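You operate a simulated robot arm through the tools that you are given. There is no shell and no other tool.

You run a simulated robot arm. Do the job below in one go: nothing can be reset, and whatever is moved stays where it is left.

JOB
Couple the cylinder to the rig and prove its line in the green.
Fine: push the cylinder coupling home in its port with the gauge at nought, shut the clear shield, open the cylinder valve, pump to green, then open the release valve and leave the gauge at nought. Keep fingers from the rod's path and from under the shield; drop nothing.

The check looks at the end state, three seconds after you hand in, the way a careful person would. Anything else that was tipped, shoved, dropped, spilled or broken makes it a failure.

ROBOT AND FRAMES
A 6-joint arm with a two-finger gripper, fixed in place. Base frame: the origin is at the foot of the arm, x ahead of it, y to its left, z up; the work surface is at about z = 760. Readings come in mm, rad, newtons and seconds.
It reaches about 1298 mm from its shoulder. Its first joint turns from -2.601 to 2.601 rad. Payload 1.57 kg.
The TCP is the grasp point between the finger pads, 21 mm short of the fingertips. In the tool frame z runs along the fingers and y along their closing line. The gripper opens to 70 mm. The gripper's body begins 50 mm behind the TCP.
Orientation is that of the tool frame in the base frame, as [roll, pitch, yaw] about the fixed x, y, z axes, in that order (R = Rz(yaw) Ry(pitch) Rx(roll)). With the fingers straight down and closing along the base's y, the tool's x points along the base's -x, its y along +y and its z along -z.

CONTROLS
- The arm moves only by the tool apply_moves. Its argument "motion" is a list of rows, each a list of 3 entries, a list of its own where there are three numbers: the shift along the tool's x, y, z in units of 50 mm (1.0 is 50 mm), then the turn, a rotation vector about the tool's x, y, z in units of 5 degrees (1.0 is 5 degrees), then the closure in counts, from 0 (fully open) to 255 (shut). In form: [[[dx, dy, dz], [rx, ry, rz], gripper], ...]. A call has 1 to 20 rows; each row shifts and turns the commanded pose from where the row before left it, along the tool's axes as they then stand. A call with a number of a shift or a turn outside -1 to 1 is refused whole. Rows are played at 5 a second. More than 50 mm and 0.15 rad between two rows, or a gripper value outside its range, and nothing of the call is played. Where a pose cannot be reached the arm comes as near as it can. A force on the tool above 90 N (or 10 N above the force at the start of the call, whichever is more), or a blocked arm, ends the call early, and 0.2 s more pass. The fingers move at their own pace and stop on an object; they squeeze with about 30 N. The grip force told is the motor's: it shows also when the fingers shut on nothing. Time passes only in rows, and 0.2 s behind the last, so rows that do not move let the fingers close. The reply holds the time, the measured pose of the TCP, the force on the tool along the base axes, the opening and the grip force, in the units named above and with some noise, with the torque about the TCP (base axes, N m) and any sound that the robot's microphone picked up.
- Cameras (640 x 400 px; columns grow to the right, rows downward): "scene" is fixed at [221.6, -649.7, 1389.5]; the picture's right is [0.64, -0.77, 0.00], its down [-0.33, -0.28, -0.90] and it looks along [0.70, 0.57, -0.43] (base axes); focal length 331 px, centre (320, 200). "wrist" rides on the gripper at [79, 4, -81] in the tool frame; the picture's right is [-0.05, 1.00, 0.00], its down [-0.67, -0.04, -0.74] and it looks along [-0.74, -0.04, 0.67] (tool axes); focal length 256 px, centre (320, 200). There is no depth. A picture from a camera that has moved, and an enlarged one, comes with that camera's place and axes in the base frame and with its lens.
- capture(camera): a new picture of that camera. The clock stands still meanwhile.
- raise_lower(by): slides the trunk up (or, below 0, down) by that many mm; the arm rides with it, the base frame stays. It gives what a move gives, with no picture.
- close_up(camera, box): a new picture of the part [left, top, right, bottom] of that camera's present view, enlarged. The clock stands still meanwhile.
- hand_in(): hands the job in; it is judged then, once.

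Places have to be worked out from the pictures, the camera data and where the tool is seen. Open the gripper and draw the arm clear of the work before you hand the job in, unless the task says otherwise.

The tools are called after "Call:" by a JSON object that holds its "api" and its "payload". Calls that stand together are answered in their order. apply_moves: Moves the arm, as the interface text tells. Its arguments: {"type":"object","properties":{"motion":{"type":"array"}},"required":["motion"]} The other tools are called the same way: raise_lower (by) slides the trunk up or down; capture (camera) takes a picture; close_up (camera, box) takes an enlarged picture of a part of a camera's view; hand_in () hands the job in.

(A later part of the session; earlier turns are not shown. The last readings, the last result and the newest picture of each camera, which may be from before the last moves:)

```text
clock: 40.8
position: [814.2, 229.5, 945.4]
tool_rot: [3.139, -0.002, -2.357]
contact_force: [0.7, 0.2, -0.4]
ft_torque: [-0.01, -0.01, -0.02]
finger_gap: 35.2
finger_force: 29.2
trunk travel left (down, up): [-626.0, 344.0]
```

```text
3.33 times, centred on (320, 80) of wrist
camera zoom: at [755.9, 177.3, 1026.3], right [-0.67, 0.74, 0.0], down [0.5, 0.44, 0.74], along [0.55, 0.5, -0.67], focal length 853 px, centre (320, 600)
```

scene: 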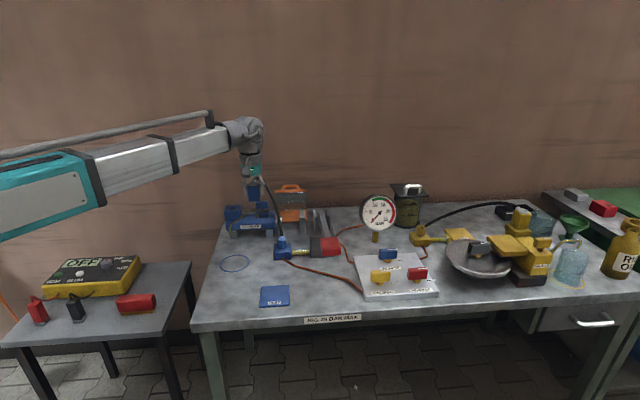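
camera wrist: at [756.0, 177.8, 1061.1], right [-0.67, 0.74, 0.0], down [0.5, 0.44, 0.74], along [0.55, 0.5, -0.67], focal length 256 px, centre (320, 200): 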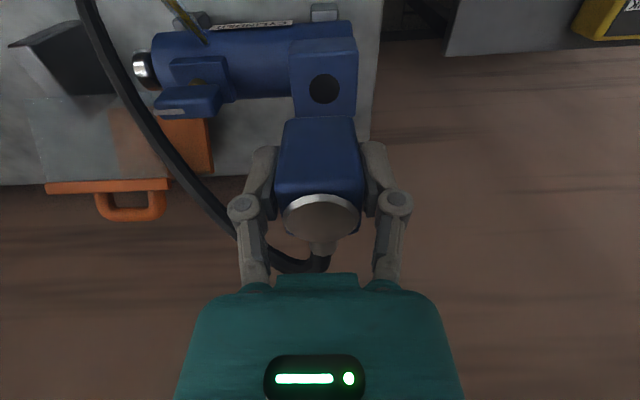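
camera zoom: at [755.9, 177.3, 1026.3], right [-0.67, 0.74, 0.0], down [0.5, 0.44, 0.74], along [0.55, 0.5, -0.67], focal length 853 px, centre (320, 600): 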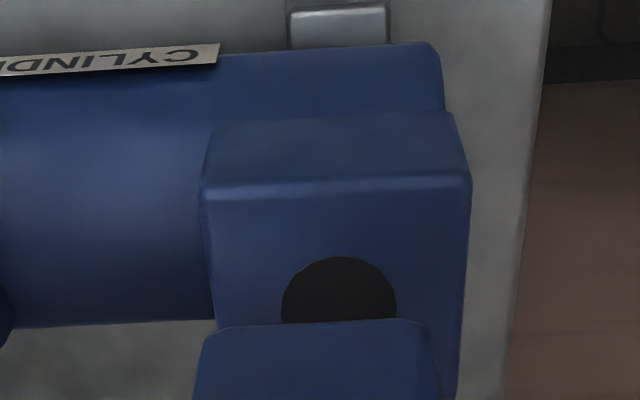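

Call:
{"api": "close_up", "payload": {"camera": "wrist", "box": [250, 100, 390, 280]}}

Call:
{"api": "close_up", "payload": {"camera": "scene", "box": [210, 155, 290, 245]}}

```text
2.22 times, centred on (320, 190) of wrist
camera zoom: at [755.9, 177.3, 1026.3], right [-0.67, 0.74, 0.0], down [0.5, 0.44, 0.74], along [0.55, 0.5, -0.67], focal length 569 px, centre (320, 222)
```

zoom: 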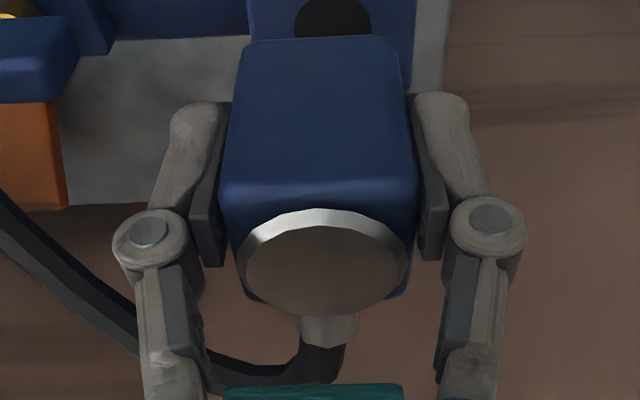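

```text
4.44 times, centred on (250, 200) of scene
camera zoom: at [221.6, -649.7, 1389.5], right [0.64, -0.77, 0.0], down [-0.33, -0.28, -0.9], along [0.7, 0.57, -0.43], focal length 1472 px, centre (631, 200)
```

zoom: 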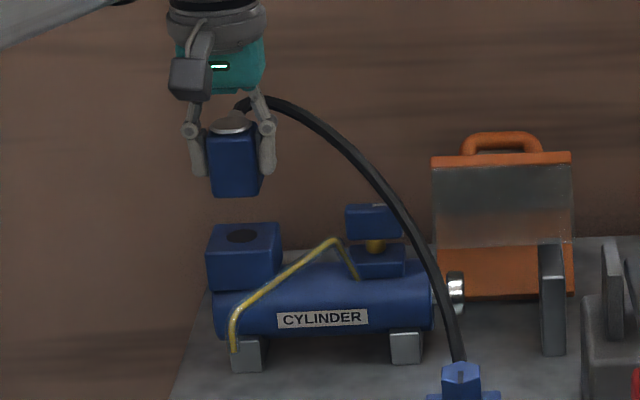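

The socket sits about 3.5 mm to -u and 3–5 mm to +v of the tool, so I shift and come down to just above the port to compare edges directly.

Call:
{"api": "apply_moves", "payload": {"motion": [[[-0.06, 0.07, 0], [0, 0, 0], 180], [[0, 0, 0], [0, 0, 0], 180]]}}

Call:
{"api": "raise_lower", "payload": {"by": -25}}

Call:
{"api": "close_up", "payload": {"camera": "wrist", "box": [250, 60, 390, 240]}}

Call:
{"api": "close_up", "payload": {"camera": "scene", "box": [220, 180, 280, 240]}}

```text
clock: 41.4
position: [814.8, 234.9, 945.2]
tool_rot: [3.137, 0.001, -2.357]
contact_force: [-1.0, 0.8, -1.3]
ft_torque: [-0.01, 0.04, 0.01]
finger_gap: 35.2
finger_force: 29.9
trunk travel left (down, up): [-626.0, 344.0]
```

```text
clock: 42.1
position: [814.4, 234.2, 918.9]
tool_rot: [3.138, -0.002, -2.357]
contact_force: [-0.4, 0.4, -1.7]
ft_torque: [0.02, 0.0, 0.0]
finger_gap: 35.2
finger_force: 29.6
trunk travel left (down, up): [-601.0, 369.0]
```

```text
2.22 times, centred on (320, 150) of wrist
camera zoom: at [755.6, 181.7, 1001.2], right [-0.67, 0.74, 0.0], down [0.5, 0.44, 0.74], along [0.55, 0.5, -0.67], focal length 569 px, centre (320, 311)
```

zoom: 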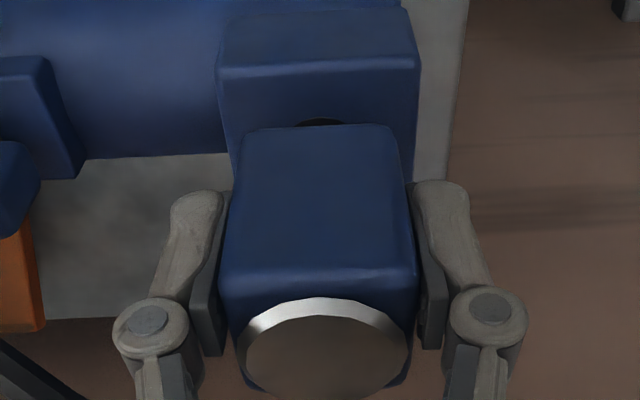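

```text
6.67 times, centred on (250, 210) of scene
camera zoom: at [221.6, -649.7, 1389.5], right [0.64, -0.77, 0.0], down [-0.33, -0.28, -0.9], along [0.7, 0.57, -0.43], focal length 2207 px, centre (787, 133)
```

zoom: 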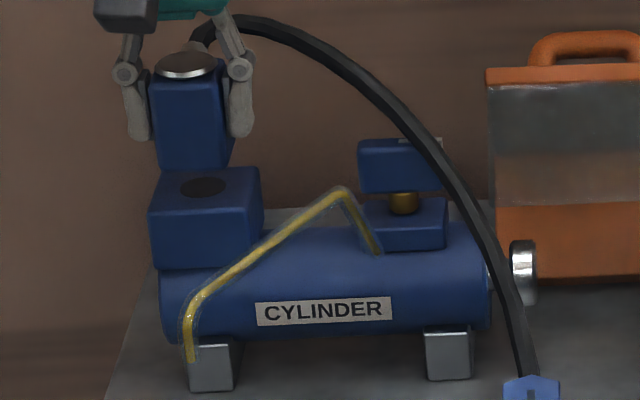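

Lateral alignment is within about 1 mm and v within about 2 mm, with roughly 15–19 mm still to go. I come down in steps, watching the force.

Call:
{"api": "raise_lower", "payload": {"by": -9}}

Call:
{"api": "close_up", "payload": {"camera": "wrist", "box": [250, 60, 390, 240]}}

Call:
{"api": "close_up", "payload": {"camera": "scene", "box": [220, 180, 280, 240]}}

```text
clock: 42.7
position: [814.3, 234.8, 910.8]
tool_rot: [3.136, -0.003, -2.356]
contact_force: [0.0, 0.1, -1.0]
ft_torque: [0.01, 0.03, -0.03]
finger_gap: 35.4
finger_force: 30.0
trunk travel left (down, up): [-592.0, 378.0]
```

```text
2.22 times, centred on (320, 150) of wrist
camera zoom: at [755.6, 181.7, 992.3], right [-0.67, 0.74, 0.0], down [0.5, 0.44, 0.74], along [0.55, 0.5, -0.67], focal length 569 px, centre (320, 311)
```

zoom: 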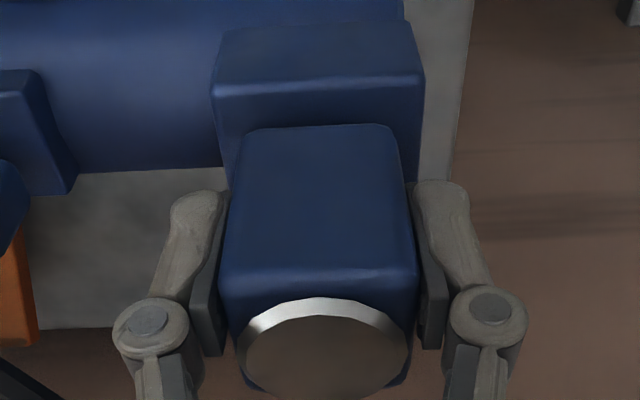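

```text
6.67 times, centred on (250, 210) of scene
camera zoom: at [221.6, -649.7, 1389.5], right [0.64, -0.77, 0.0], down [-0.33, -0.28, -0.9], along [0.7, 0.57, -0.43], focal length 2207 px, centre (787, 133)
```

zoom: 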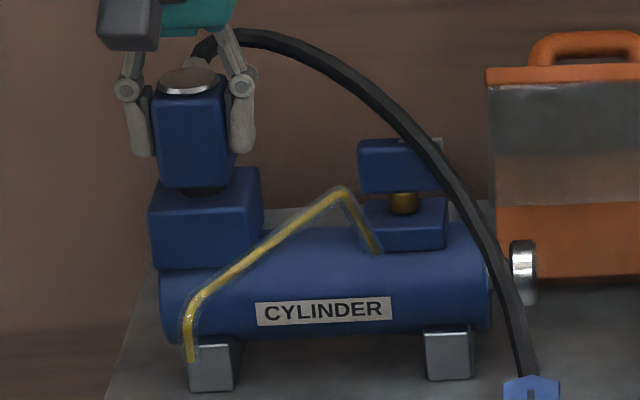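

Call:
{"api": "apply_moves", "payload": {"motion": [[[-0.045, 0, 0], [0, 0, 0], 180], [[0, 0, 0], [0, 0, 0], 180]]}}

Call:
{"api": "raise_lower", "payload": {"by": -6}}

Call:
{"api": "close_up", "payload": {"camera": "wrist", "box": [250, 60, 390, 240]}}

Call:
{"api": "close_up", "payload": {"camera": "scene", "box": [220, 180, 280, 240]}}

```text
clock: 43.3
position: [814.5, 235.0, 911.3]
tool_rot: [3.137, -0.003, -2.355]
contact_force: [-0.3, 0.6, -1.0]
ft_torque: [0.0, 0.0, -0.01]
finger_gap: 35.3
finger_force: 29.9
trunk travel left (down, up): [-592.0, 378.0]
```

```text
clock: 43.8
position: [816.8, 236.1, 904.4]
tool_rot: [3.136, -0.001, -2.356]
contact_force: [0.5, 0.3, -0.7]
ft_torque: [0.0, 0.03, -0.03]
finger_gap: 35.0
finger_force: 30.0
trunk travel left (down, up): [-586.0, 384.0]
```

```text
2.22 times, centred on (320, 150) of wrist
camera zoom: at [756.9, 183.4, 986.2], right [-0.67, 0.74, 0.0], down [0.5, 0.44, 0.74], along [0.55, 0.5, -0.67], focal length 569 px, centre (320, 311)
```

zoom: 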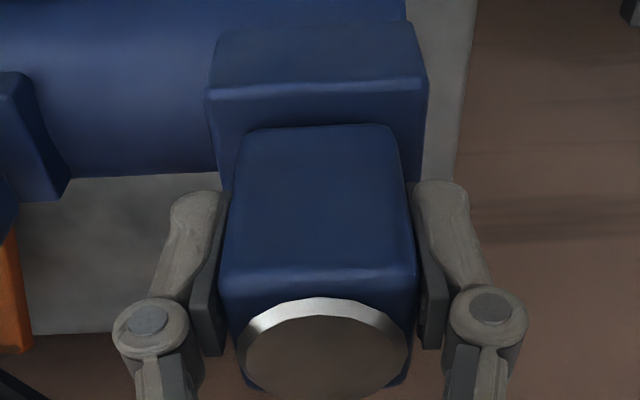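

```text
6.67 times, centred on (250, 210) of scene
camera zoom: at [221.6, -649.7, 1389.5], right [0.64, -0.77, 0.0], down [-0.33, -0.28, -0.9], along [0.7, 0.57, -0.43], focal length 2207 px, centre (787, 133)
```

zoom: 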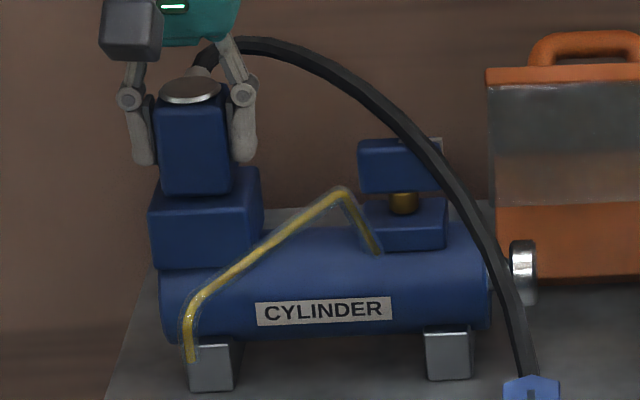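

Call:
{"api": "raise_lower", "payload": {"by": -4}}

Call:
{"api": "raise_lower", "payload": {"by": -3}}

Call:
{"api": "close_up", "payload": {"camera": "scene", "box": [220, 180, 280, 240]}}

Call:
{"api": "close_up", "payload": {"camera": "wrist", "box": [250, 60, 390, 240]}}

```text
clock: 44.3
position: [817.1, 236.9, 901.3]
tool_rot: [3.137, 0.002, -2.356]
contact_force: [11.4, 6.5, 19.1]
ft_torque: [0.18, -0.29, -0.02]
finger_gap: 35.2
finger_force: 30.5
trunk travel left (down, up): [-582.0, 388.0]
heard: snap
```

```text
clock: 44.9
position: [815.0, 235.2, 897.6]
tool_rot: [3.138, 0.001, -2.356]
contact_force: [10.2, 2.0, 18.5]
ft_torque: [0.05, -0.28, -0.02]
finger_gap: 35.4
finger_force: 30.0
trunk travel left (down, up): [-579.0, 391.0]
```

```text
6.67 times, centred on (250, 210) of scene
camera zoom: at [221.6, -649.7, 1389.5], right [0.64, -0.77, 0.0], down [-0.33, -0.28, -0.9], along [0.7, 0.57, -0.43], focal length 2207 px, centre (787, 133)
```

zoom: 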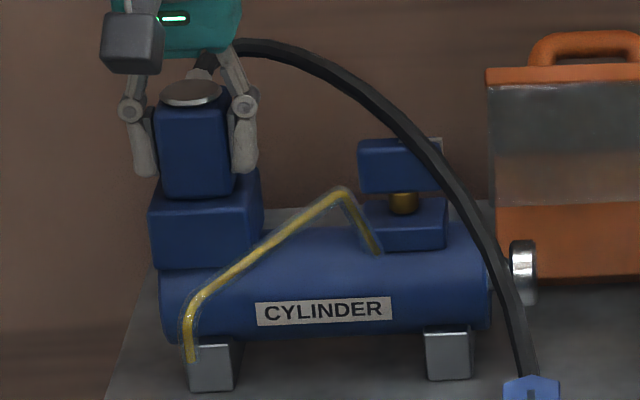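

```text
2.22 times, centred on (320, 150) of wrist
camera zoom: at [756.4, 182.9, 980.0], right [-0.67, 0.74, 0.0], down [0.5, 0.44, 0.74], along [0.55, 0.5, -0.67], focal length 569 px, centre (320, 311)
```

zoom: 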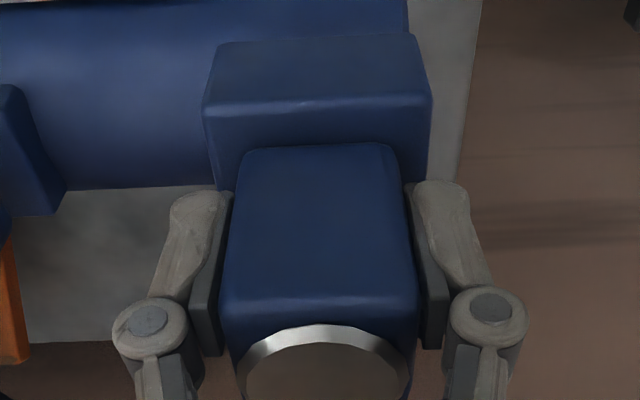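

A snap was heard, and further pushing only slid the fingers along the post, so the coupling is home. I release it and back straight up.

Call:
{"api": "apply_moves", "payload": {"motion": [[[0, 0, 0], [0, 0, 0], 110], [[0, 0, 0], [0, 0, 0], 80], [[0, 0, 0], [0, 0, 0], 40], [[0, 0, 0], [0, 0, 0], 0], [[0, 0, 0], [0, 0, 0], 0]]}}

Call:
{"api": "raise_lower", "payload": {"by": 120}}

Call:
{"api": "close_up", "payload": {"camera": "scene", "box": [210, 170, 350, 280]}}

Call:
{"api": "capture", "payload": {"camera": "wrist"}}

```text
clock: 46.1
position: [814.9, 235.9, 896.9]
tool_rot: [3.137, -0.001, -2.357]
contact_force: [0.6, -0.6, -0.1]
ft_torque: [-0.02, -0.01, 0.02]
finger_gap: 70.1
finger_force: 0.1
trunk travel left (down, up): [-579.0, 391.0]
```

```text
clock: 47.6
position: [814.8, 236.1, 1018.1]
tool_rot: [3.136, 0.0, -2.356]
contact_force: [1.1, -0.8, 0.0]
ft_torque: [-0.01, 0.0, 0.0]
finger_gap: 70.0
finger_force: 0.0
trunk travel left (down, up): [-699.0, 271.0]
```

```text
3.64 times, centred on (280, 225) of scene
camera zoom: at [221.6, -649.7, 1389.5], right [0.64, -0.77, 0.0], down [-0.33, -0.28, -0.9], along [0.7, 0.57, -0.43], focal length 1204 px, centre (466, 109)
```

zoom: 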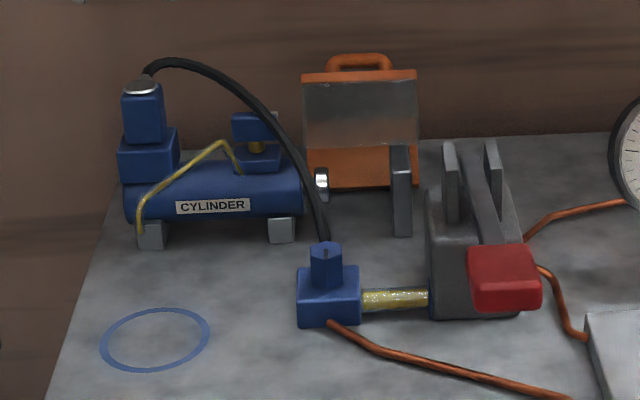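

```text
taken
camera wrist: at [757.0, 183.4, 1099.2], right [-0.67, 0.74, 0.0], down [0.5, 0.44, 0.74], along [0.55, 0.5, -0.67], focal length 256 px, centre (320, 200)
```

wrist: 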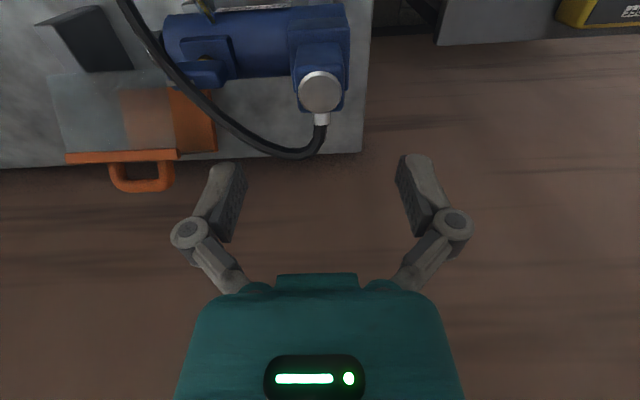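

The coupling is seated on the port with the hose arcing clear. Next I go to the shield handle, turning the tool so the fingers close along v across the handle bar.

Call:
{"api": "raise_lower", "payload": {"by": 30}}

Call:
{"api": "apply_moves", "payload": {"motion": [[[-0.464, -0.816, 0], [0, 0, 0], 0], [[-0.464, -0.816, 0], [0, 0, 0], 0], [[-0.464, -0.816, 0], [0, 0, 0], 0], [[-0.464, -0.816, 0], [0, 0, 0], 0], [[-0.464, -0.816, 0], [0, 0, 0], 0]]}}

Call:
{"api": "apply_moves", "payload": {"motion": [[[0, 0, 0], [0, 0, -1], 0], [[0, 0, 0], [0, 0, -1], 0], [[0, 0, 0], [0, 0, -1], 0], [[0, 0, 0], [0, 0, -1], 0], [[0, 0, 0], [0, 0, -1], 0], [[0, 0, 0], [0, 0, -1], 0], [[0, 0, 0], [0, 0, -1], 0], [[0, 0, 0], [0, 0, -1], 0], [[0, 0, 0], [0, 0, -1], 0], [[0, 0, 0], [0, 0, -1], 0], [[0, 0, 0], [0, 0, -1], 0], [[0, 0, 0], [0, 0, -1], 0], [[0, 0, 0], [0, 0, -1], 0], [[0, 0, 0], [0, 0, -1], 0], [[0, 0, 0], [0, 0, -1], 0], [[0, 0, 0], [0, 0, -1], 0], [[0, 0, 0], [0, 0, -1], 0], [[0, 0, 0], [0, 0, -1], 0]]}}

Call:
{"api": "capture", "payload": {"camera": "wrist"}}

Call:
{"api": "capture", "payload": {"camera": "scene"}}

```text
clock: 48.3
position: [815.3, 235.9, 1048.7]
tool_rot: [3.136, 0.0, -2.356]
contact_force: [0.7, -0.8, 0.5]
ft_torque: [-0.01, -0.02, -0.01]
finger_gap: 69.9
finger_force: 0.0
trunk travel left (down, up): [-729.0, 241.0]
```

```text
clock: 49.5
position: [1042.3, 174.6, 1046.1]
tool_rot: [3.137, -0.001, -2.357]
contact_force: [-0.1, 0.1, -1.2]
ft_torque: [0.02, -0.01, 0.0]
finger_gap: 69.9
finger_force: 0.0
trunk travel left (down, up): [-729.0, 241.0]
```

```text
clock: 53.3
position: [1042.5, 173.1, 1048.0]
tool_rot: [3.14, 0.007, -0.785]
contact_force: [0.2, -0.2, 0.3]
ft_torque: [-0.02, -0.01, -0.02]
finger_gap: 69.6
finger_force: 0.1
trunk travel left (down, up): [-729.0, 241.0]
```

```text
taken
camera wrist: at [1095.5, 115.0, 1128.7], right [-0.74, -0.67, 0.0], down [-0.44, 0.49, 0.75], along [-0.5, 0.55, -0.66], focal length 256 px, centre (320, 200)
```

wrist: 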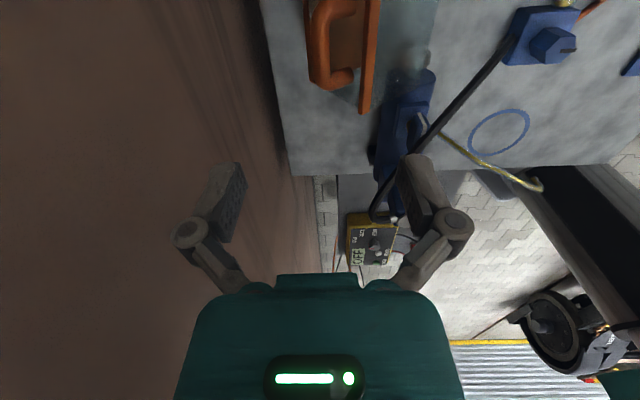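

```text
taken
```

scene: 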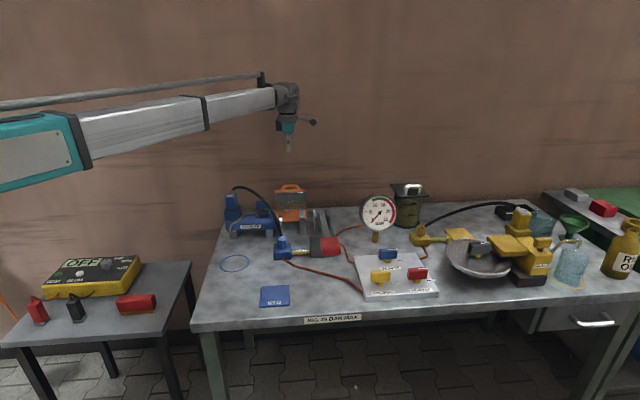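

Call:
{"api": "raise_lower", "payload": {"by": -85}}

Call:
{"api": "capture", "payload": {"camera": "wrist"}}

Call:
{"api": "close_up", "payload": {"camera": "wrist", "box": [240, 20, 440, 200]}}

```text
clock: 54.5
position: [1042.1, 173.9, 962.6]
tool_rot: [3.14, 0.003, -0.785]
contact_force: [-0.1, 0.0, 0.3]
ft_torque: [-0.02, 0.0, 0.0]
finger_gap: 70.1
finger_force: 0.0
trunk travel left (down, up): [-644.0, 326.0]
```

```text
taken
camera wrist: at [1095.3, 114.8, 1043.9], right [-0.74, -0.67, 0.0], down [-0.44, 0.49, 0.75], along [-0.5, 0.56, -0.66], focal length 256 px, centre (320, 200)
```

wrist: 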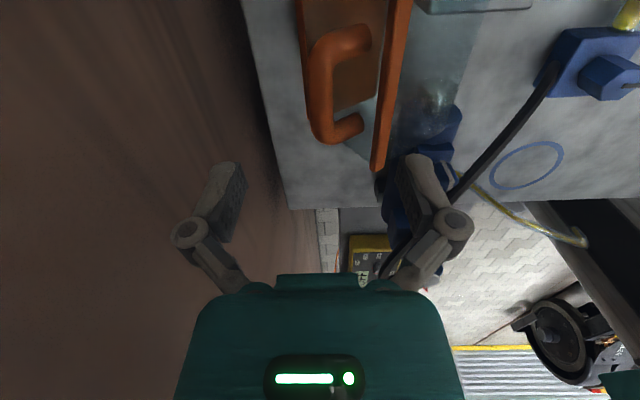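

```text
2.22 times, centred on (340, 110) of wrist
camera zoom: at [1095.3, 114.8, 1043.9], right [-0.74, -0.67, 0.0], down [-0.44, 0.49, 0.75], along [-0.5, 0.56, -0.66], focal length 569 px, centre (276, 400)
```

zoom: 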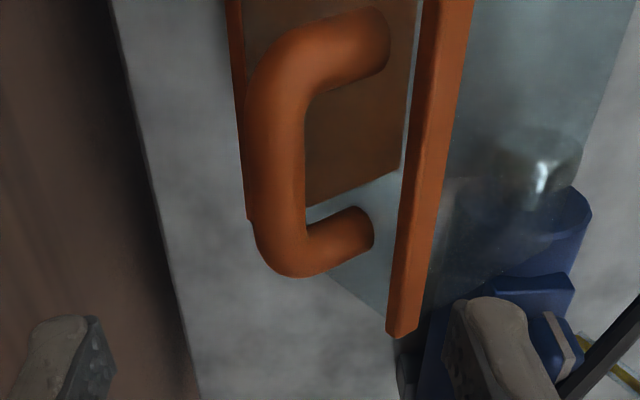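

The handle bar is directly below the tool (v≈860, z≈885, about 17 mm thick). I narrow the fingers to about 28 mm and lower part way to check the straddle.

Call:
{"api": "apply_moves", "payload": {"motion": [[[0, 0, 0], [0, 0, 0], 153], [[0, 0, 0], [0, 0, 0], 153], [[0, 0, 0], [0, 0, 0], 153], [[0, 0, 0], [0, 0, 0], 153]]}}

Call:
{"api": "raise_lower", "payload": {"by": -35}}

Call:
{"api": "capture", "payload": {"camera": "wrist"}}

Call:
{"api": "close_up", "payload": {"camera": "scene", "box": [250, 150, 330, 230]}}

```text
clock: 55.5
position: [1042.3, 175.1, 962.8]
tool_rot: [3.14, 0.005, -0.786]
contact_force: [-0.2, 1.2, 0.2]
ft_torque: [-0.01, 0.02, -0.02]
finger_gap: 27.9
finger_force: 0.2
trunk travel left (down, up): [-644.0, 326.0]
```

```text
clock: 56.3
position: [1041.9, 173.0, 927.9]
tool_rot: [3.139, 0.005, -0.785]
contact_force: [0.6, 0.0, -0.2]
ft_torque: [-0.01, -0.01, -0.01]
finger_gap: 28.0
finger_force: 0.0
trunk travel left (down, up): [-609.0, 361.0]
```

```text
taken
camera wrist: at [1095.2, 114.8, 1008.8], right [-0.74, -0.67, 0.0], down [-0.44, 0.49, 0.75], along [-0.5, 0.56, -0.66], focal length 256 px, centre (320, 200)
```

wrist: 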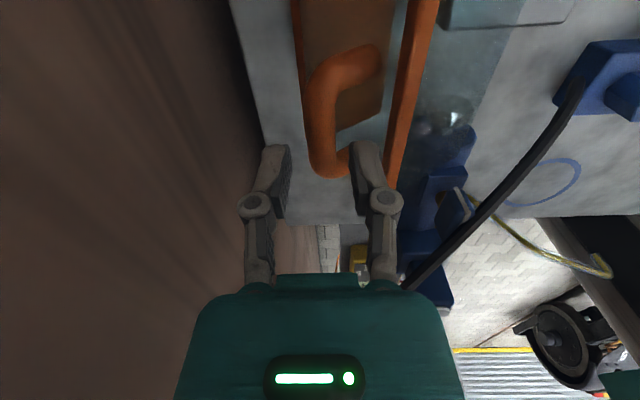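

```text
5.00 times, centred on (290, 190) of scene
camera zoom: at [221.6, -649.7, 1389.5], right [0.64, -0.77, 0.0], down [-0.33, -0.28, -0.9], along [0.7, 0.57, -0.43], focal length 1656 px, centre (470, 250)
```

zoom: 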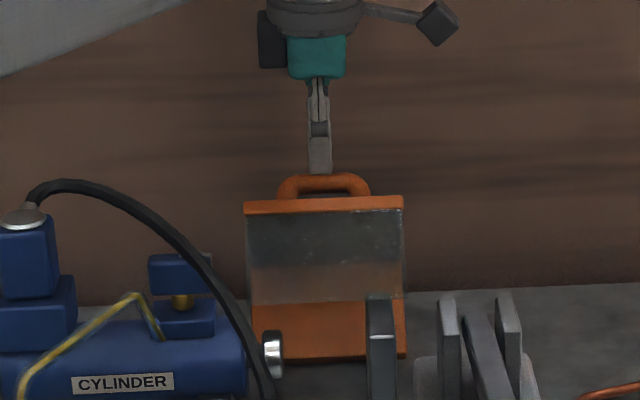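

Call:
{"api": "apply_moves", "payload": {"motion": [[[0.05, 0, 0], [0, 0, 0], 153], [[0, 0, 0], [0, 0, 0], 153]]}}

Call:
{"api": "raise_lower", "payload": {"by": -20}}

Call:
{"api": "raise_lower", "payload": {"by": -14}}

Call:
{"api": "capture", "payload": {"camera": "wrist"}}

Call:
{"api": "close_up", "payload": {"camera": "scene", "box": [250, 150, 330, 230]}}

```text
clock: 56.9
position: [1043.3, 171.7, 927.5]
tool_rot: [3.14, 0.005, -0.785]
contact_force: [-0.5, -0.9, 0.4]
ft_torque: [-0.02, 0.03, -0.03]
finger_gap: 27.9
finger_force: 0.0
trunk travel left (down, up): [-609.0, 361.0]
```

```text
clock: 57.6
position: [1043.1, 171.4, 908.7]
tool_rot: [3.139, 0.006, -0.784]
contact_force: [-0.1, -0.1, -0.6]
ft_torque: [0.01, 0.02, 0.02]
finger_gap: 28.1
finger_force: 0.1
trunk travel left (down, up): [-589.0, 381.0]
```

```text
clock: 58.2
position: [1043.4, 172.5, 894.4]
tool_rot: [3.14, 0.003, -0.787]
contact_force: [0.7, -0.4, 0.5]
ft_torque: [-0.03, -0.04, 0.02]
finger_gap: 28.2
finger_force: 0.0
trunk travel left (down, up): [-575.0, 395.0]
```

```text
taken
camera wrist: at [1096.9, 113.0, 974.8], right [-0.74, -0.67, 0.0], down [-0.44, 0.49, 0.75], along [-0.5, 0.56, -0.66], focal length 256 px, centre (320, 200)
```

wrist: 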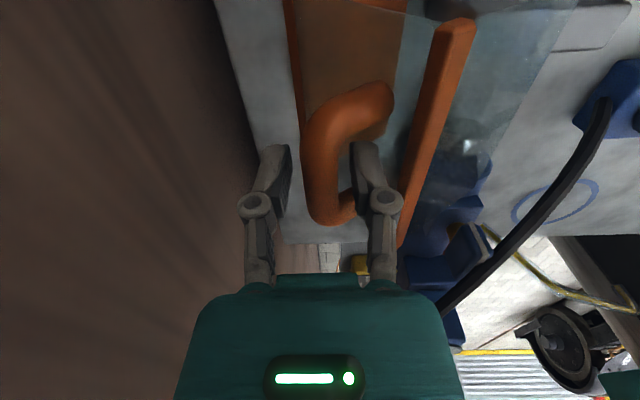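

```text
5.00 times, centred on (290, 190) of scene
camera zoom: at [221.6, -649.7, 1389.5], right [0.64, -0.77, 0.0], down [-0.33, -0.28, -0.9], along [0.7, 0.57, -0.43], focal length 1656 px, centre (470, 250)
```

zoom: 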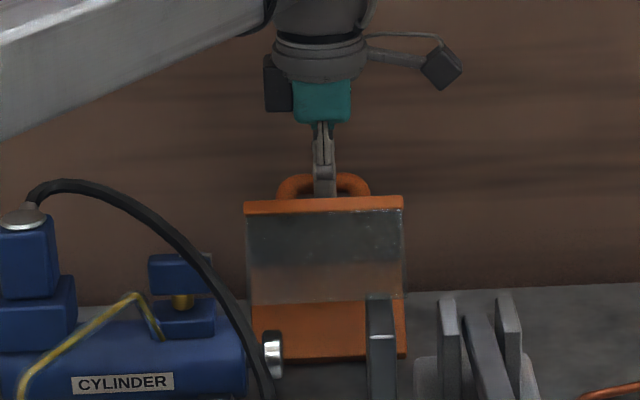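

The fingers straddle the handle bar and clear the panel. I start swinging the shield slowly forward (-v), watching forces.

Call:
{"api": "raise_lower", "payload": {"by": -3}}

Call:
{"api": "apply_moves", "payload": {"motion": [[[0, 0.12, 0], [0, 0, 0], 153], [[0, 0.12, 0], [0, 0, 0], 153], [[0, 0.12, 0], [0, 0, 0], 153], [[0, 0, 0], [0, 0, 0], 153]]}}

Call:
{"api": "capture", "payload": {"camera": "wrist"}}

Call:
{"api": "close_up", "payload": {"camera": "scene", "box": [250, 150, 330, 230]}}

```text
clock: 58.7
position: [1043.5, 171.3, 891.0]
tool_rot: [3.139, 0.004, -0.785]
contact_force: [0.4, -0.9, -0.4]
ft_torque: [0.03, -0.02, -0.01]
finger_gap: 28.0
finger_force: 0.0
trunk travel left (down, up): [-572.0, 398.0]
```

```text
clock: 59.7
position: [1029.8, 160.0, 890.5]
tool_rot: [3.14, 0.005, -0.785]
contact_force: [0.9, 1.2, 2.3]
ft_torque: [-0.01, 0.02, 0.0]
finger_gap: 29.4
finger_force: 0.1
trunk travel left (down, up): [-572.0, 398.0]
```

```text
taken
camera wrist: at [1083.7, 100.2, 971.9], right [-0.74, -0.67, 0.0], down [-0.44, 0.49, 0.75], along [-0.5, 0.56, -0.66], focal length 256 px, centre (320, 200)
```

wrist: 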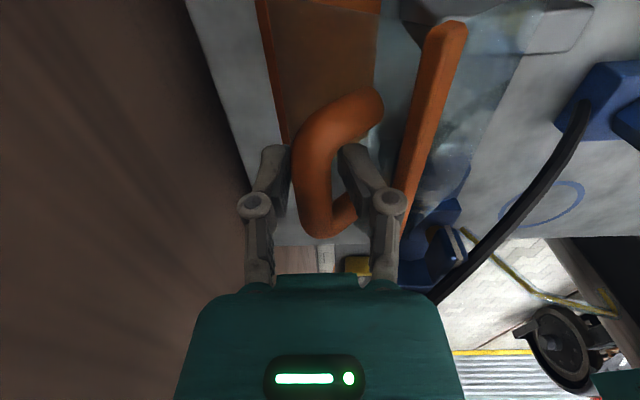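

```text
5.00 times, centred on (290, 190) of scene
camera zoom: at [221.6, -649.7, 1389.5], right [0.64, -0.77, 0.0], down [-0.33, -0.28, -0.9], along [0.7, 0.57, -0.43], focal length 1656 px, centre (470, 250)
```

zoom: 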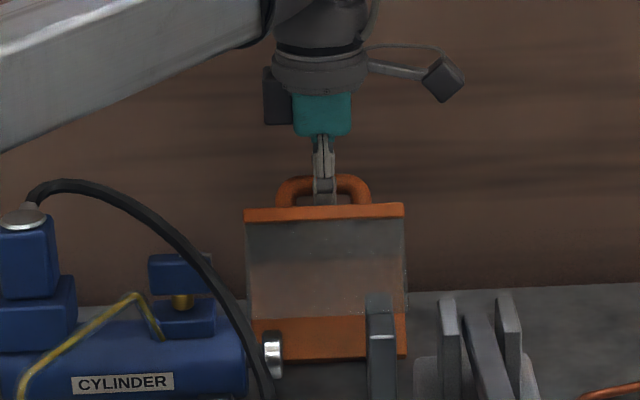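

The shield turns easily with almost no force. I follow the arc: raise a bit, then continue forward.

Call:
{"api": "raise_lower", "payload": {"by": 7}}

Call:
{"api": "apply_moves", "payload": {"motion": [[[0, 0.12, 0], [0, 0, 0], 153], [[0, 0.12, 0], [0, 0, 0], 153], [[0, 0.12, 0], [0, 0, 0], 153], [[0, 0, 0], [0, 0, 0], 153]]}}

Call:
{"api": "raise_lower", "payload": {"by": 6}}

Call:
{"api": "apply_moves", "payload": {"motion": [[[0, 0.12, 0], [0, 0, 0], 153], [[0, 0.12, 0], [0, 0, 0], 153], [[0, 0.12, 0], [0, 0, 0], 153], [[0, 0, 0], [0, 0, 0], 153]]}}

Call:
{"api": "capture", "payload": {"camera": "wrist"}}

Call:
{"api": "close_up", "payload": {"camera": "scene", "box": [250, 150, 330, 230]}}

```text
clock: 60.3
position: [1030.5, 158.6, 898.2]
tool_rot: [3.141, 0.005, -0.785]
contact_force: [1.1, 0.4, 0.5]
ft_torque: [0.0, 0.0, 0.02]
finger_gap: 28.1
finger_force: 0.0
trunk travel left (down, up): [-579.0, 391.0]
```

```text
clock: 61.3
position: [1017.1, 146.3, 897.4]
tool_rot: [3.139, 0.005, -0.785]
contact_force: [-0.1, 0.7, 0.4]
ft_torque: [-0.01, 0.0, -0.04]
finger_gap: 27.9
finger_force: 0.1
trunk travel left (down, up): [-579.0, 391.0]
```

```text
clock: 61.8
position: [1017.0, 146.9, 902.9]
tool_rot: [3.14, 0.006, -0.787]
contact_force: [-0.4, 1.0, 0.1]
ft_torque: [0.02, -0.02, 0.01]
finger_gap: 28.1
finger_force: 0.0
trunk travel left (down, up): [-585.0, 385.0]
```

```text
clock: 62.8
position: [1006.4, 134.1, 903.3]
tool_rot: [3.14, 0.005, -0.786]
contact_force: [0.8, 0.2, 0.3]
ft_torque: [0.01, 0.01, 0.0]
finger_gap: 27.8
finger_force: 0.0
trunk travel left (down, up): [-585.0, 385.0]
```

```text
taken
camera wrist: at [1058.6, 74.6, 984.8], right [-0.74, -0.67, 0.0], down [-0.44, 0.49, 0.75], along [-0.5, 0.56, -0.66], focal length 256 px, centre (320, 200)
```

wrist: 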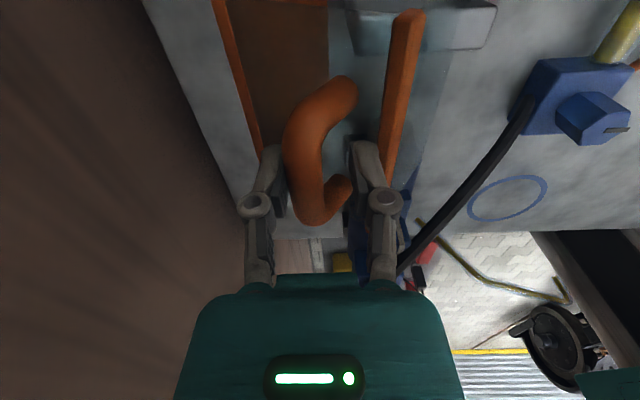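

```text
5.00 times, centred on (290, 190) of scene
camera zoom: at [221.6, -649.7, 1389.5], right [0.64, -0.77, 0.0], down [-0.33, -0.28, -0.9], along [0.7, 0.57, -0.43], focal length 1656 px, centre (470, 250)
```

zoom: 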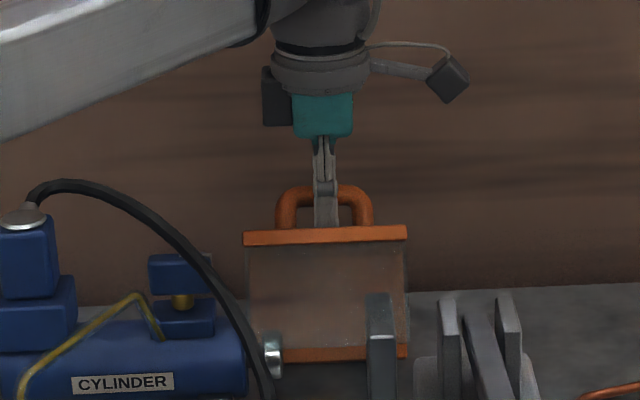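

The handle has swung about 26°, and the bar height is staying near z 883, so I lower to keep the bar well between the fingers before continuing.

Call:
{"api": "raise_lower", "payload": {"by": -10}}

Call:
{"api": "close_up", "payload": {"camera": "scene", "box": [250, 150, 330, 230]}}

Call:
{"api": "capture", "payload": {"camera": "wrist"}}

```text
clock: 63.4
position: [1004.9, 132.5, 894.6]
tool_rot: [3.14, 0.005, -0.788]
contact_force: [-0.9, -1.7, 3.4]
ft_torque: [-0.09, 0.01, -0.02]
finger_gap: 29.5
finger_force: 0.6
trunk travel left (down, up): [-575.0, 395.0]
```

```text
5.00 times, centred on (290, 190) of scene
camera zoom: at [221.6, -649.7, 1389.5], right [0.64, -0.77, 0.0], down [-0.33, -0.28, -0.9], along [0.7, 0.57, -0.43], focal length 1656 px, centre (470, 250)
```

zoom: 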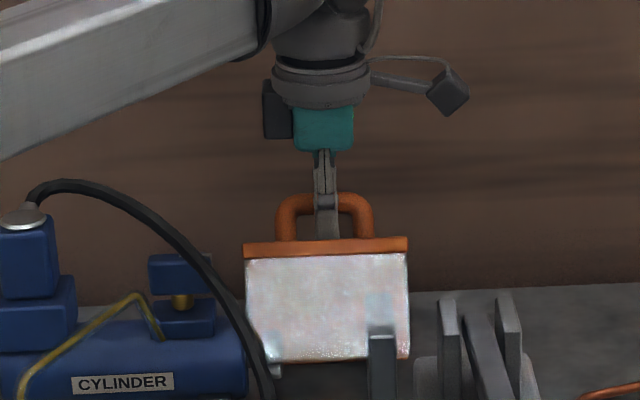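

```text
taken
camera wrist: at [1058.3, 74.2, 975.1], right [-0.74, -0.67, 0.0], down [-0.44, 0.5, 0.75], along [-0.5, 0.56, -0.66], focal length 256 px, centre (320, 200)
```

wrist: 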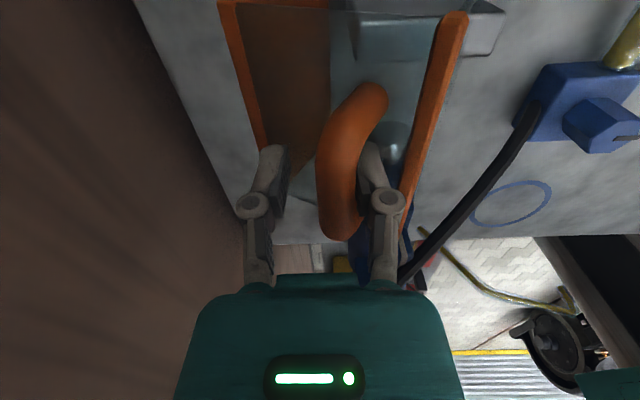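

The shield has passed its balance point and now leans on the front finger. I let it down in small forward and downward steps.

Call:
{"api": "apply_moves", "payload": {"motion": [[[0, 0.1, 0], [0, 0, 0], 153], [[0, 0.1, 0], [0, 0, 0], 153], [[0, 0, 0], [0, 0, 0], 153]]}}

Call:
{"api": "raise_lower", "payload": {"by": -4}}

Call:
{"api": "apply_moves", "payload": {"motion": [[[0, 0.1, 0], [0, 0, 0], 153], [[0, 0.1, 0], [0, 0, 0], 153], [[0, 0, 0], [0, 0, 0], 153]]}}

Call:
{"api": "capture", "payload": {"camera": "wrist"}}

Call:
{"api": "close_up", "payload": {"camera": "scene", "box": [250, 150, 330, 230]}}

```text
clock: 64.2
position: [997.9, 126.2, 893.9]
tool_rot: [3.14, 0.007, -0.785]
contact_force: [-0.1, 0.2, 0.1]
ft_torque: [-0.01, -0.01, -0.05]
finger_gap: 28.1
finger_force: 0.0
trunk travel left (down, up): [-575.0, 395.0]
```

```text
clock: 64.7
position: [997.2, 123.9, 891.3]
tool_rot: [3.14, 0.004, -0.787]
contact_force: [-1.2, -4.1, 14.2]
ft_torque: [-0.28, 0.24, 0.05]
finger_gap: 33.7
finger_force: 3.7
trunk travel left (down, up): [-571.0, 399.0]
```

```text
clock: 65.5
position: [990.7, 119.1, 890.2]
tool_rot: [-3.14, 0.006, -0.787]
contact_force: [-0.1, -1.6, 2.0]
ft_torque: [-0.01, 0.03, -0.02]
finger_gap: 29.7
finger_force: 0.6
trunk travel left (down, up): [-571.0, 399.0]
```

```text
taken
camera wrist: at [1044.0, 60.4, 971.0], right [-0.74, -0.67, 0.0], down [-0.44, 0.49, 0.75], along [-0.5, 0.56, -0.66], focal length 256 px, centre (320, 200)
```

wrist: 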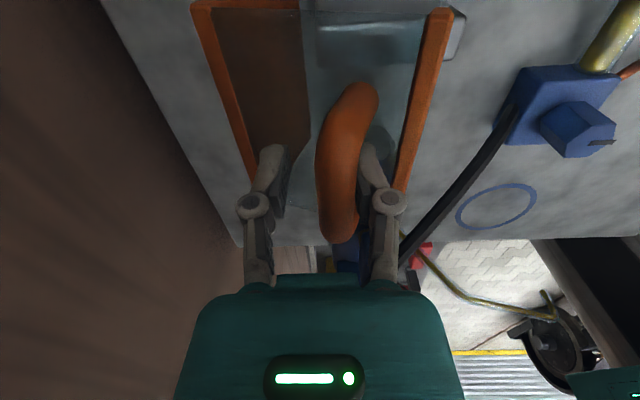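

```text
5.00 times, centred on (290, 190) of scene
camera zoom: at [221.6, -649.7, 1389.5], right [0.64, -0.77, 0.0], down [-0.33, -0.28, -0.9], along [0.7, 0.57, -0.43], focal length 1656 px, centre (470, 250)
```

zoom: 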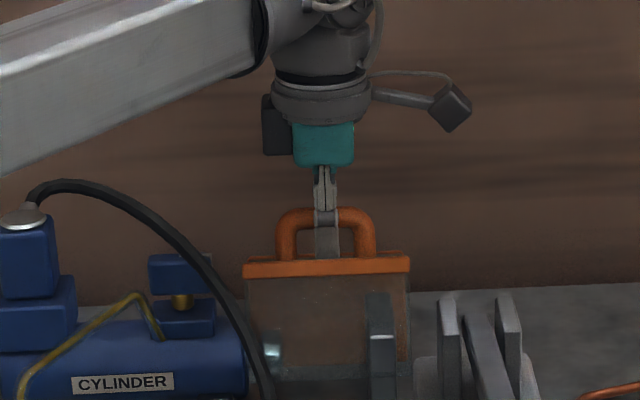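

Lowering made the fingertip press on the panel (14 N), so I raise a few millimetres and continue forward only.

Call:
{"api": "raise_lower", "payload": {"by": 5}}

Call:
{"api": "apply_moves", "payload": {"motion": [[[0, 0.1, 0], [0, 0, 0], 153], [[0, 0.1, 0], [0, 0, 0], 153], [[0, 0, 0], [0, 0, 0], 153]]}}

Call:
{"api": "capture", "payload": {"camera": "wrist"}}

Call:
{"api": "close_up", "payload": {"camera": "scene", "box": [250, 150, 330, 230]}}

```text
clock: 66.1
position: [991.5, 118.5, 894.8]
tool_rot: [3.139, 0.005, -0.785]
contact_force: [0.2, 0.0, -0.3]
ft_torque: [-0.03, 0.02, -0.02]
finger_gap: 28.1
finger_force: 0.1
trunk travel left (down, up): [-576.0, 394.0]
```

```text
clock: 66.9
position: [983.2, 113.3, 894.6]
tool_rot: [3.14, 0.006, -0.785]
contact_force: [0.6, 0.1, -1.4]
ft_torque: [0.02, 0.01, 0.02]
finger_gap: 28.1
finger_force: 0.1
trunk travel left (down, up): [-576.0, 394.0]
```

```text
taken
camera wrist: at [1037.0, 53.5, 975.8], right [-0.74, -0.67, 0.0], down [-0.44, 0.49, 0.75], along [-0.5, 0.56, -0.66], focal length 256 px, centre (320, 200)
```

wrist: 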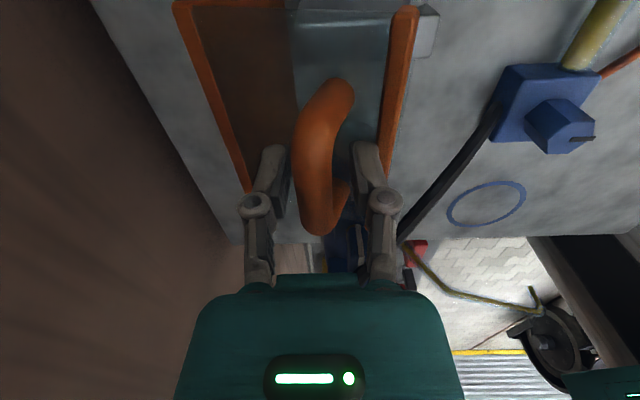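

```text
5.00 times, centred on (290, 190) of scene
camera zoom: at [221.6, -649.7, 1389.5], right [0.64, -0.77, 0.0], down [-0.33, -0.28, -0.9], along [0.7, 0.57, -0.43], focal length 1656 px, centre (470, 250)
```

zoom: 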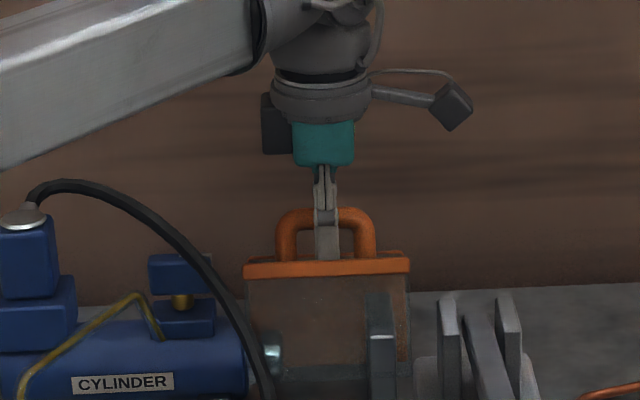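

The shield holds where it is left (friction hinge), so I keep pushing it forward with the back finger.

Call:
{"api": "apply_moves", "payload": {"motion": [[[0, 0.12, 0], [0, 0, 0], 153], [[0, 0.12, 0], [0, 0, 0], 153], [[0, 0.12, 0], [0, 0, 0], 153], [[0, 0, 0], [0, 0, 0], 153]]}}

Call:
{"api": "capture", "payload": {"camera": "wrist"}}

Call:
{"api": "close_up", "payload": {"camera": "scene", "box": [250, 150, 330, 230]}}

```text
clock: 67.9
position: [970.2, 99.4, 894.8]
tool_rot: [3.14, 0.005, -0.786]
contact_force: [-0.9, 0.6, 0.2]
ft_torque: [-0.01, -0.01, -0.02]
finger_gap: 28.1
finger_force: 0.0
trunk travel left (down, up): [-576.0, 394.0]
```

```text
taken
camera wrist: at [1024.5, 40.9, 975.8], right [-0.74, -0.67, 0.0], down [-0.44, 0.49, 0.75], along [-0.5, 0.56, -0.66], focal length 256 px, centre (320, 200)
```

wrist: 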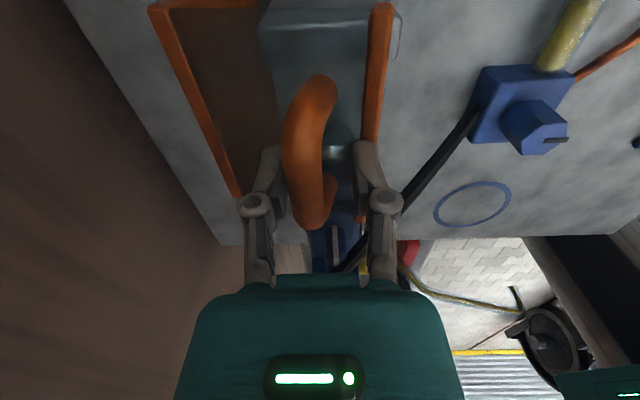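

```text
5.00 times, centred on (290, 190) of scene
camera zoom: at [221.6, -649.7, 1389.5], right [0.64, -0.77, 0.0], down [-0.33, -0.28, -0.9], along [0.7, 0.57, -0.43], focal length 1656 px, centre (470, 250)
```

zoom: 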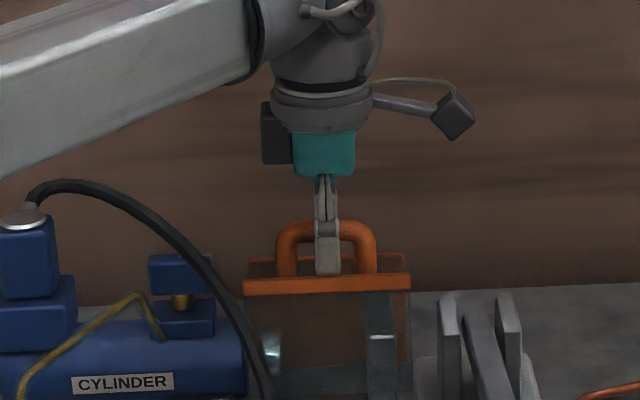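

About 14° remains until the top panel is level. I follow the arc down in two small steps.

Call:
{"api": "apply_moves", "payload": {"motion": [[[0, 0.1, 0], [0, 0, 0], 153], [[0, 0.1, 0], [0, 0, 0], 153], [[0, 0, 0], [0, 0, 0], 153]]}}

Call:
{"api": "raise_lower", "payload": {"by": -4}}

Call:
{"api": "apply_moves", "payload": {"motion": [[[0, 0.1, 0], [0, 0, 0], 153], [[0, 0.1, 0], [0, 0, 0], 153], [[0, 0, 0], [0, 0, 0], 153]]}}

Call:
{"api": "capture", "payload": {"camera": "wrist"}}

Call:
{"api": "close_up", "payload": {"camera": "scene", "box": [250, 150, 330, 230]}}

```text
clock: 68.7
position: [963.5, 92.5, 895.0]
tool_rot: [3.141, 0.006, -0.786]
contact_force: [0.3, -0.3, -0.6]
ft_torque: [-0.01, -0.03, -0.02]
finger_gap: 27.9
finger_force: 0.1
trunk travel left (down, up): [-576.0, 394.0]
```

```text
clock: 69.2
position: [962.9, 93.0, 890.3]
tool_rot: [3.141, 0.004, -0.785]
contact_force: [0.4, 0.6, 0.1]
ft_torque: [-0.01, 0.01, 0.05]
finger_gap: 28.1
finger_force: 0.1
trunk travel left (down, up): [-572.0, 398.0]
```

```text
clock: 70.0
position: [956.4, 85.1, 890.5]
tool_rot: [3.139, 0.005, -0.784]
contact_force: [0.6, 1.0, 0.7]
ft_torque: [0.02, 0.0, 0.01]
finger_gap: 27.9
finger_force: 0.0
trunk travel left (down, up): [-572.0, 398.0]
```

```text
taken
camera wrist: at [1010.3, 26.1, 971.8], right [-0.74, -0.67, 0.0], down [-0.44, 0.49, 0.75], along [-0.5, 0.56, -0.66], focal length 256 px, centre (320, 200)
```

wrist: 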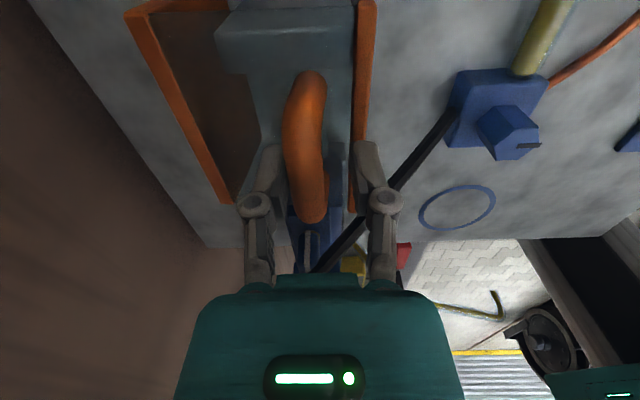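

```text
5.00 times, centred on (290, 190) of scene
camera zoom: at [221.6, -649.7, 1389.5], right [0.64, -0.77, 0.0], down [-0.33, -0.28, -0.9], along [0.7, 0.57, -0.43], focal length 1656 px, centre (470, 250)
```

zoom: 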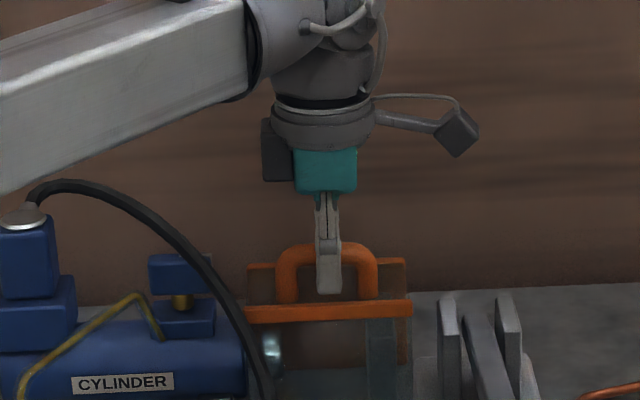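

Call:
{"api": "apply_moves", "payload": {"motion": [[[0, 0, 0], [0, 0, 0], 180], [[0, 0, 0], [0, 0, 0], 180]]}}

Call:
{"api": "raise_lower", "payload": {"by": -6}}

Call:
{"api": "apply_moves", "payload": {"motion": [[[0, 0.1, 0], [0, 0, 0], 180], [[0, 0.1, 0], [0, 0, 0], 180], [[0, 0, 0], [0, 0, 0], 180]]}}

Call:
{"api": "capture", "payload": {"camera": "wrist"}}

Call:
{"api": "close_up", "payload": {"camera": "scene", "box": [250, 160, 330, 240]}}

```text
clock: 70.6
position: [957.9, 83.9, 890.4]
tool_rot: [3.14, 0.004, -0.785]
contact_force: [0.3, 0.6, -0.8]
ft_torque: [-0.03, 0.01, 0.02]
finger_gap: 20.5
finger_force: 0.0
trunk travel left (down, up): [-572.0, 398.0]
```

```text
clock: 71.2
position: [957.2, 85.2, 885.5]
tool_rot: [3.138, 0.004, -0.785]
contact_force: [-0.2, 0.3, -0.6]
ft_torque: [0.01, 0.0, -0.03]
finger_gap: 20.6
finger_force: 0.1
trunk travel left (down, up): [-566.0, 404.0]
```

```text
clock: 72.0
position: [950.2, 78.6, 884.6]
tool_rot: [3.139, 0.005, -0.786]
contact_force: [0.9, 1.4, -1.8]
ft_torque: [-0.02, -0.02, 0.04]
finger_gap: 22.1
finger_force: 1.4
trunk travel left (down, up): [-566.0, 404.0]
```

```text
taken
camera wrist: at [1003.3, 19.4, 965.6], right [-0.74, -0.67, 0.0], down [-0.44, 0.49, 0.75], along [-0.5, 0.56, -0.66], focal length 256 px, centre (320, 200)
```

wrist: 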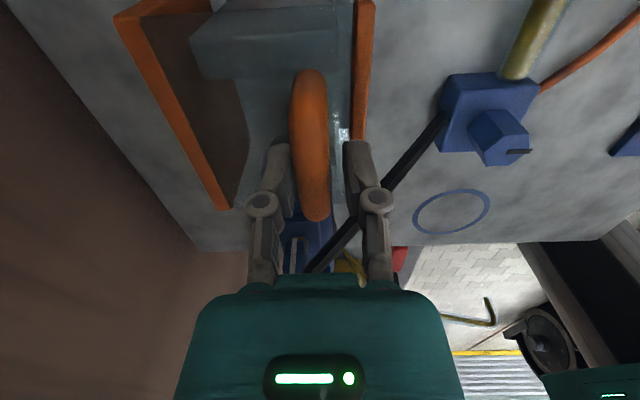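

```text
5.00 times, centred on (290, 200) of scene
camera zoom: at [221.6, -649.7, 1389.5], right [0.64, -0.77, 0.0], down [-0.33, -0.28, -0.9], along [0.7, 0.57, -0.43], focal length 1656 px, centre (470, 200)
```

zoom: 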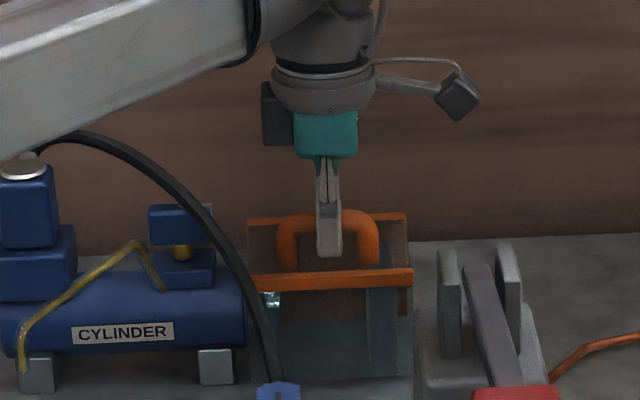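

Call:
{"api": "apply_moves", "payload": {"motion": [[[0, 0.08, 0], [0, 0, 0], 180], [[0, 0.08, 0], [0, 0, 0], 180], [[0, 0, 0], [0, 0, 0], 180]]}}

Call:
{"api": "capture", "payload": {"camera": "wrist"}}

Call:
{"api": "close_up", "payload": {"camera": "scene", "box": [250, 160, 330, 240]}}

```text
clock: 72.8
position: [946.1, 73.1, 883.7]
tool_rot: [3.14, 0.006, -0.787]
contact_force: [13.1, 13.1, -2.8]
ft_torque: [-0.04, -0.08, 0.0]
finger_gap: 32.0
finger_force: 8.5
trunk travel left (down, up): [-566.0, 404.0]
```

```text
taken
camera wrist: at [999.2, 15.3, 964.4], right [-0.74, -0.67, 0.0], down [-0.44, 0.49, 0.75], along [-0.5, 0.56, -0.66], focal length 256 px, centre (320, 200)
```

wrist: 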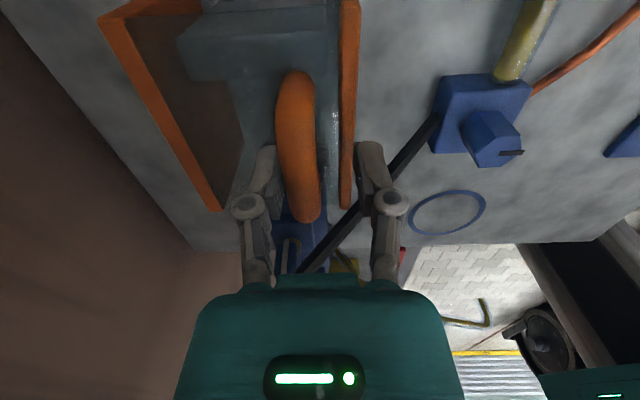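

```text
5.00 times, centred on (290, 200) of scene
camera zoom: at [221.6, -649.7, 1389.5], right [0.64, -0.77, 0.0], down [-0.33, -0.28, -0.9], along [0.7, 0.57, -0.43], focal length 1656 px, centre (470, 200)
```

zoom: 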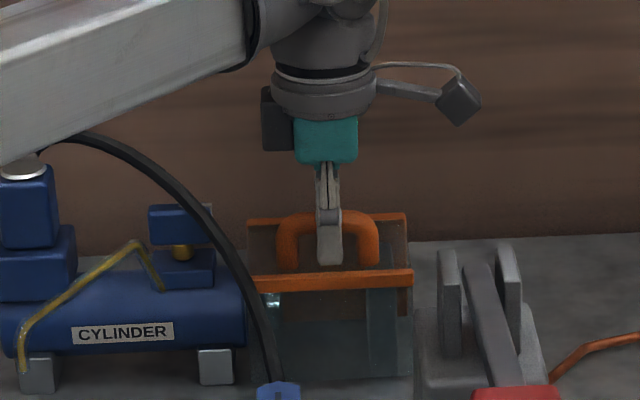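

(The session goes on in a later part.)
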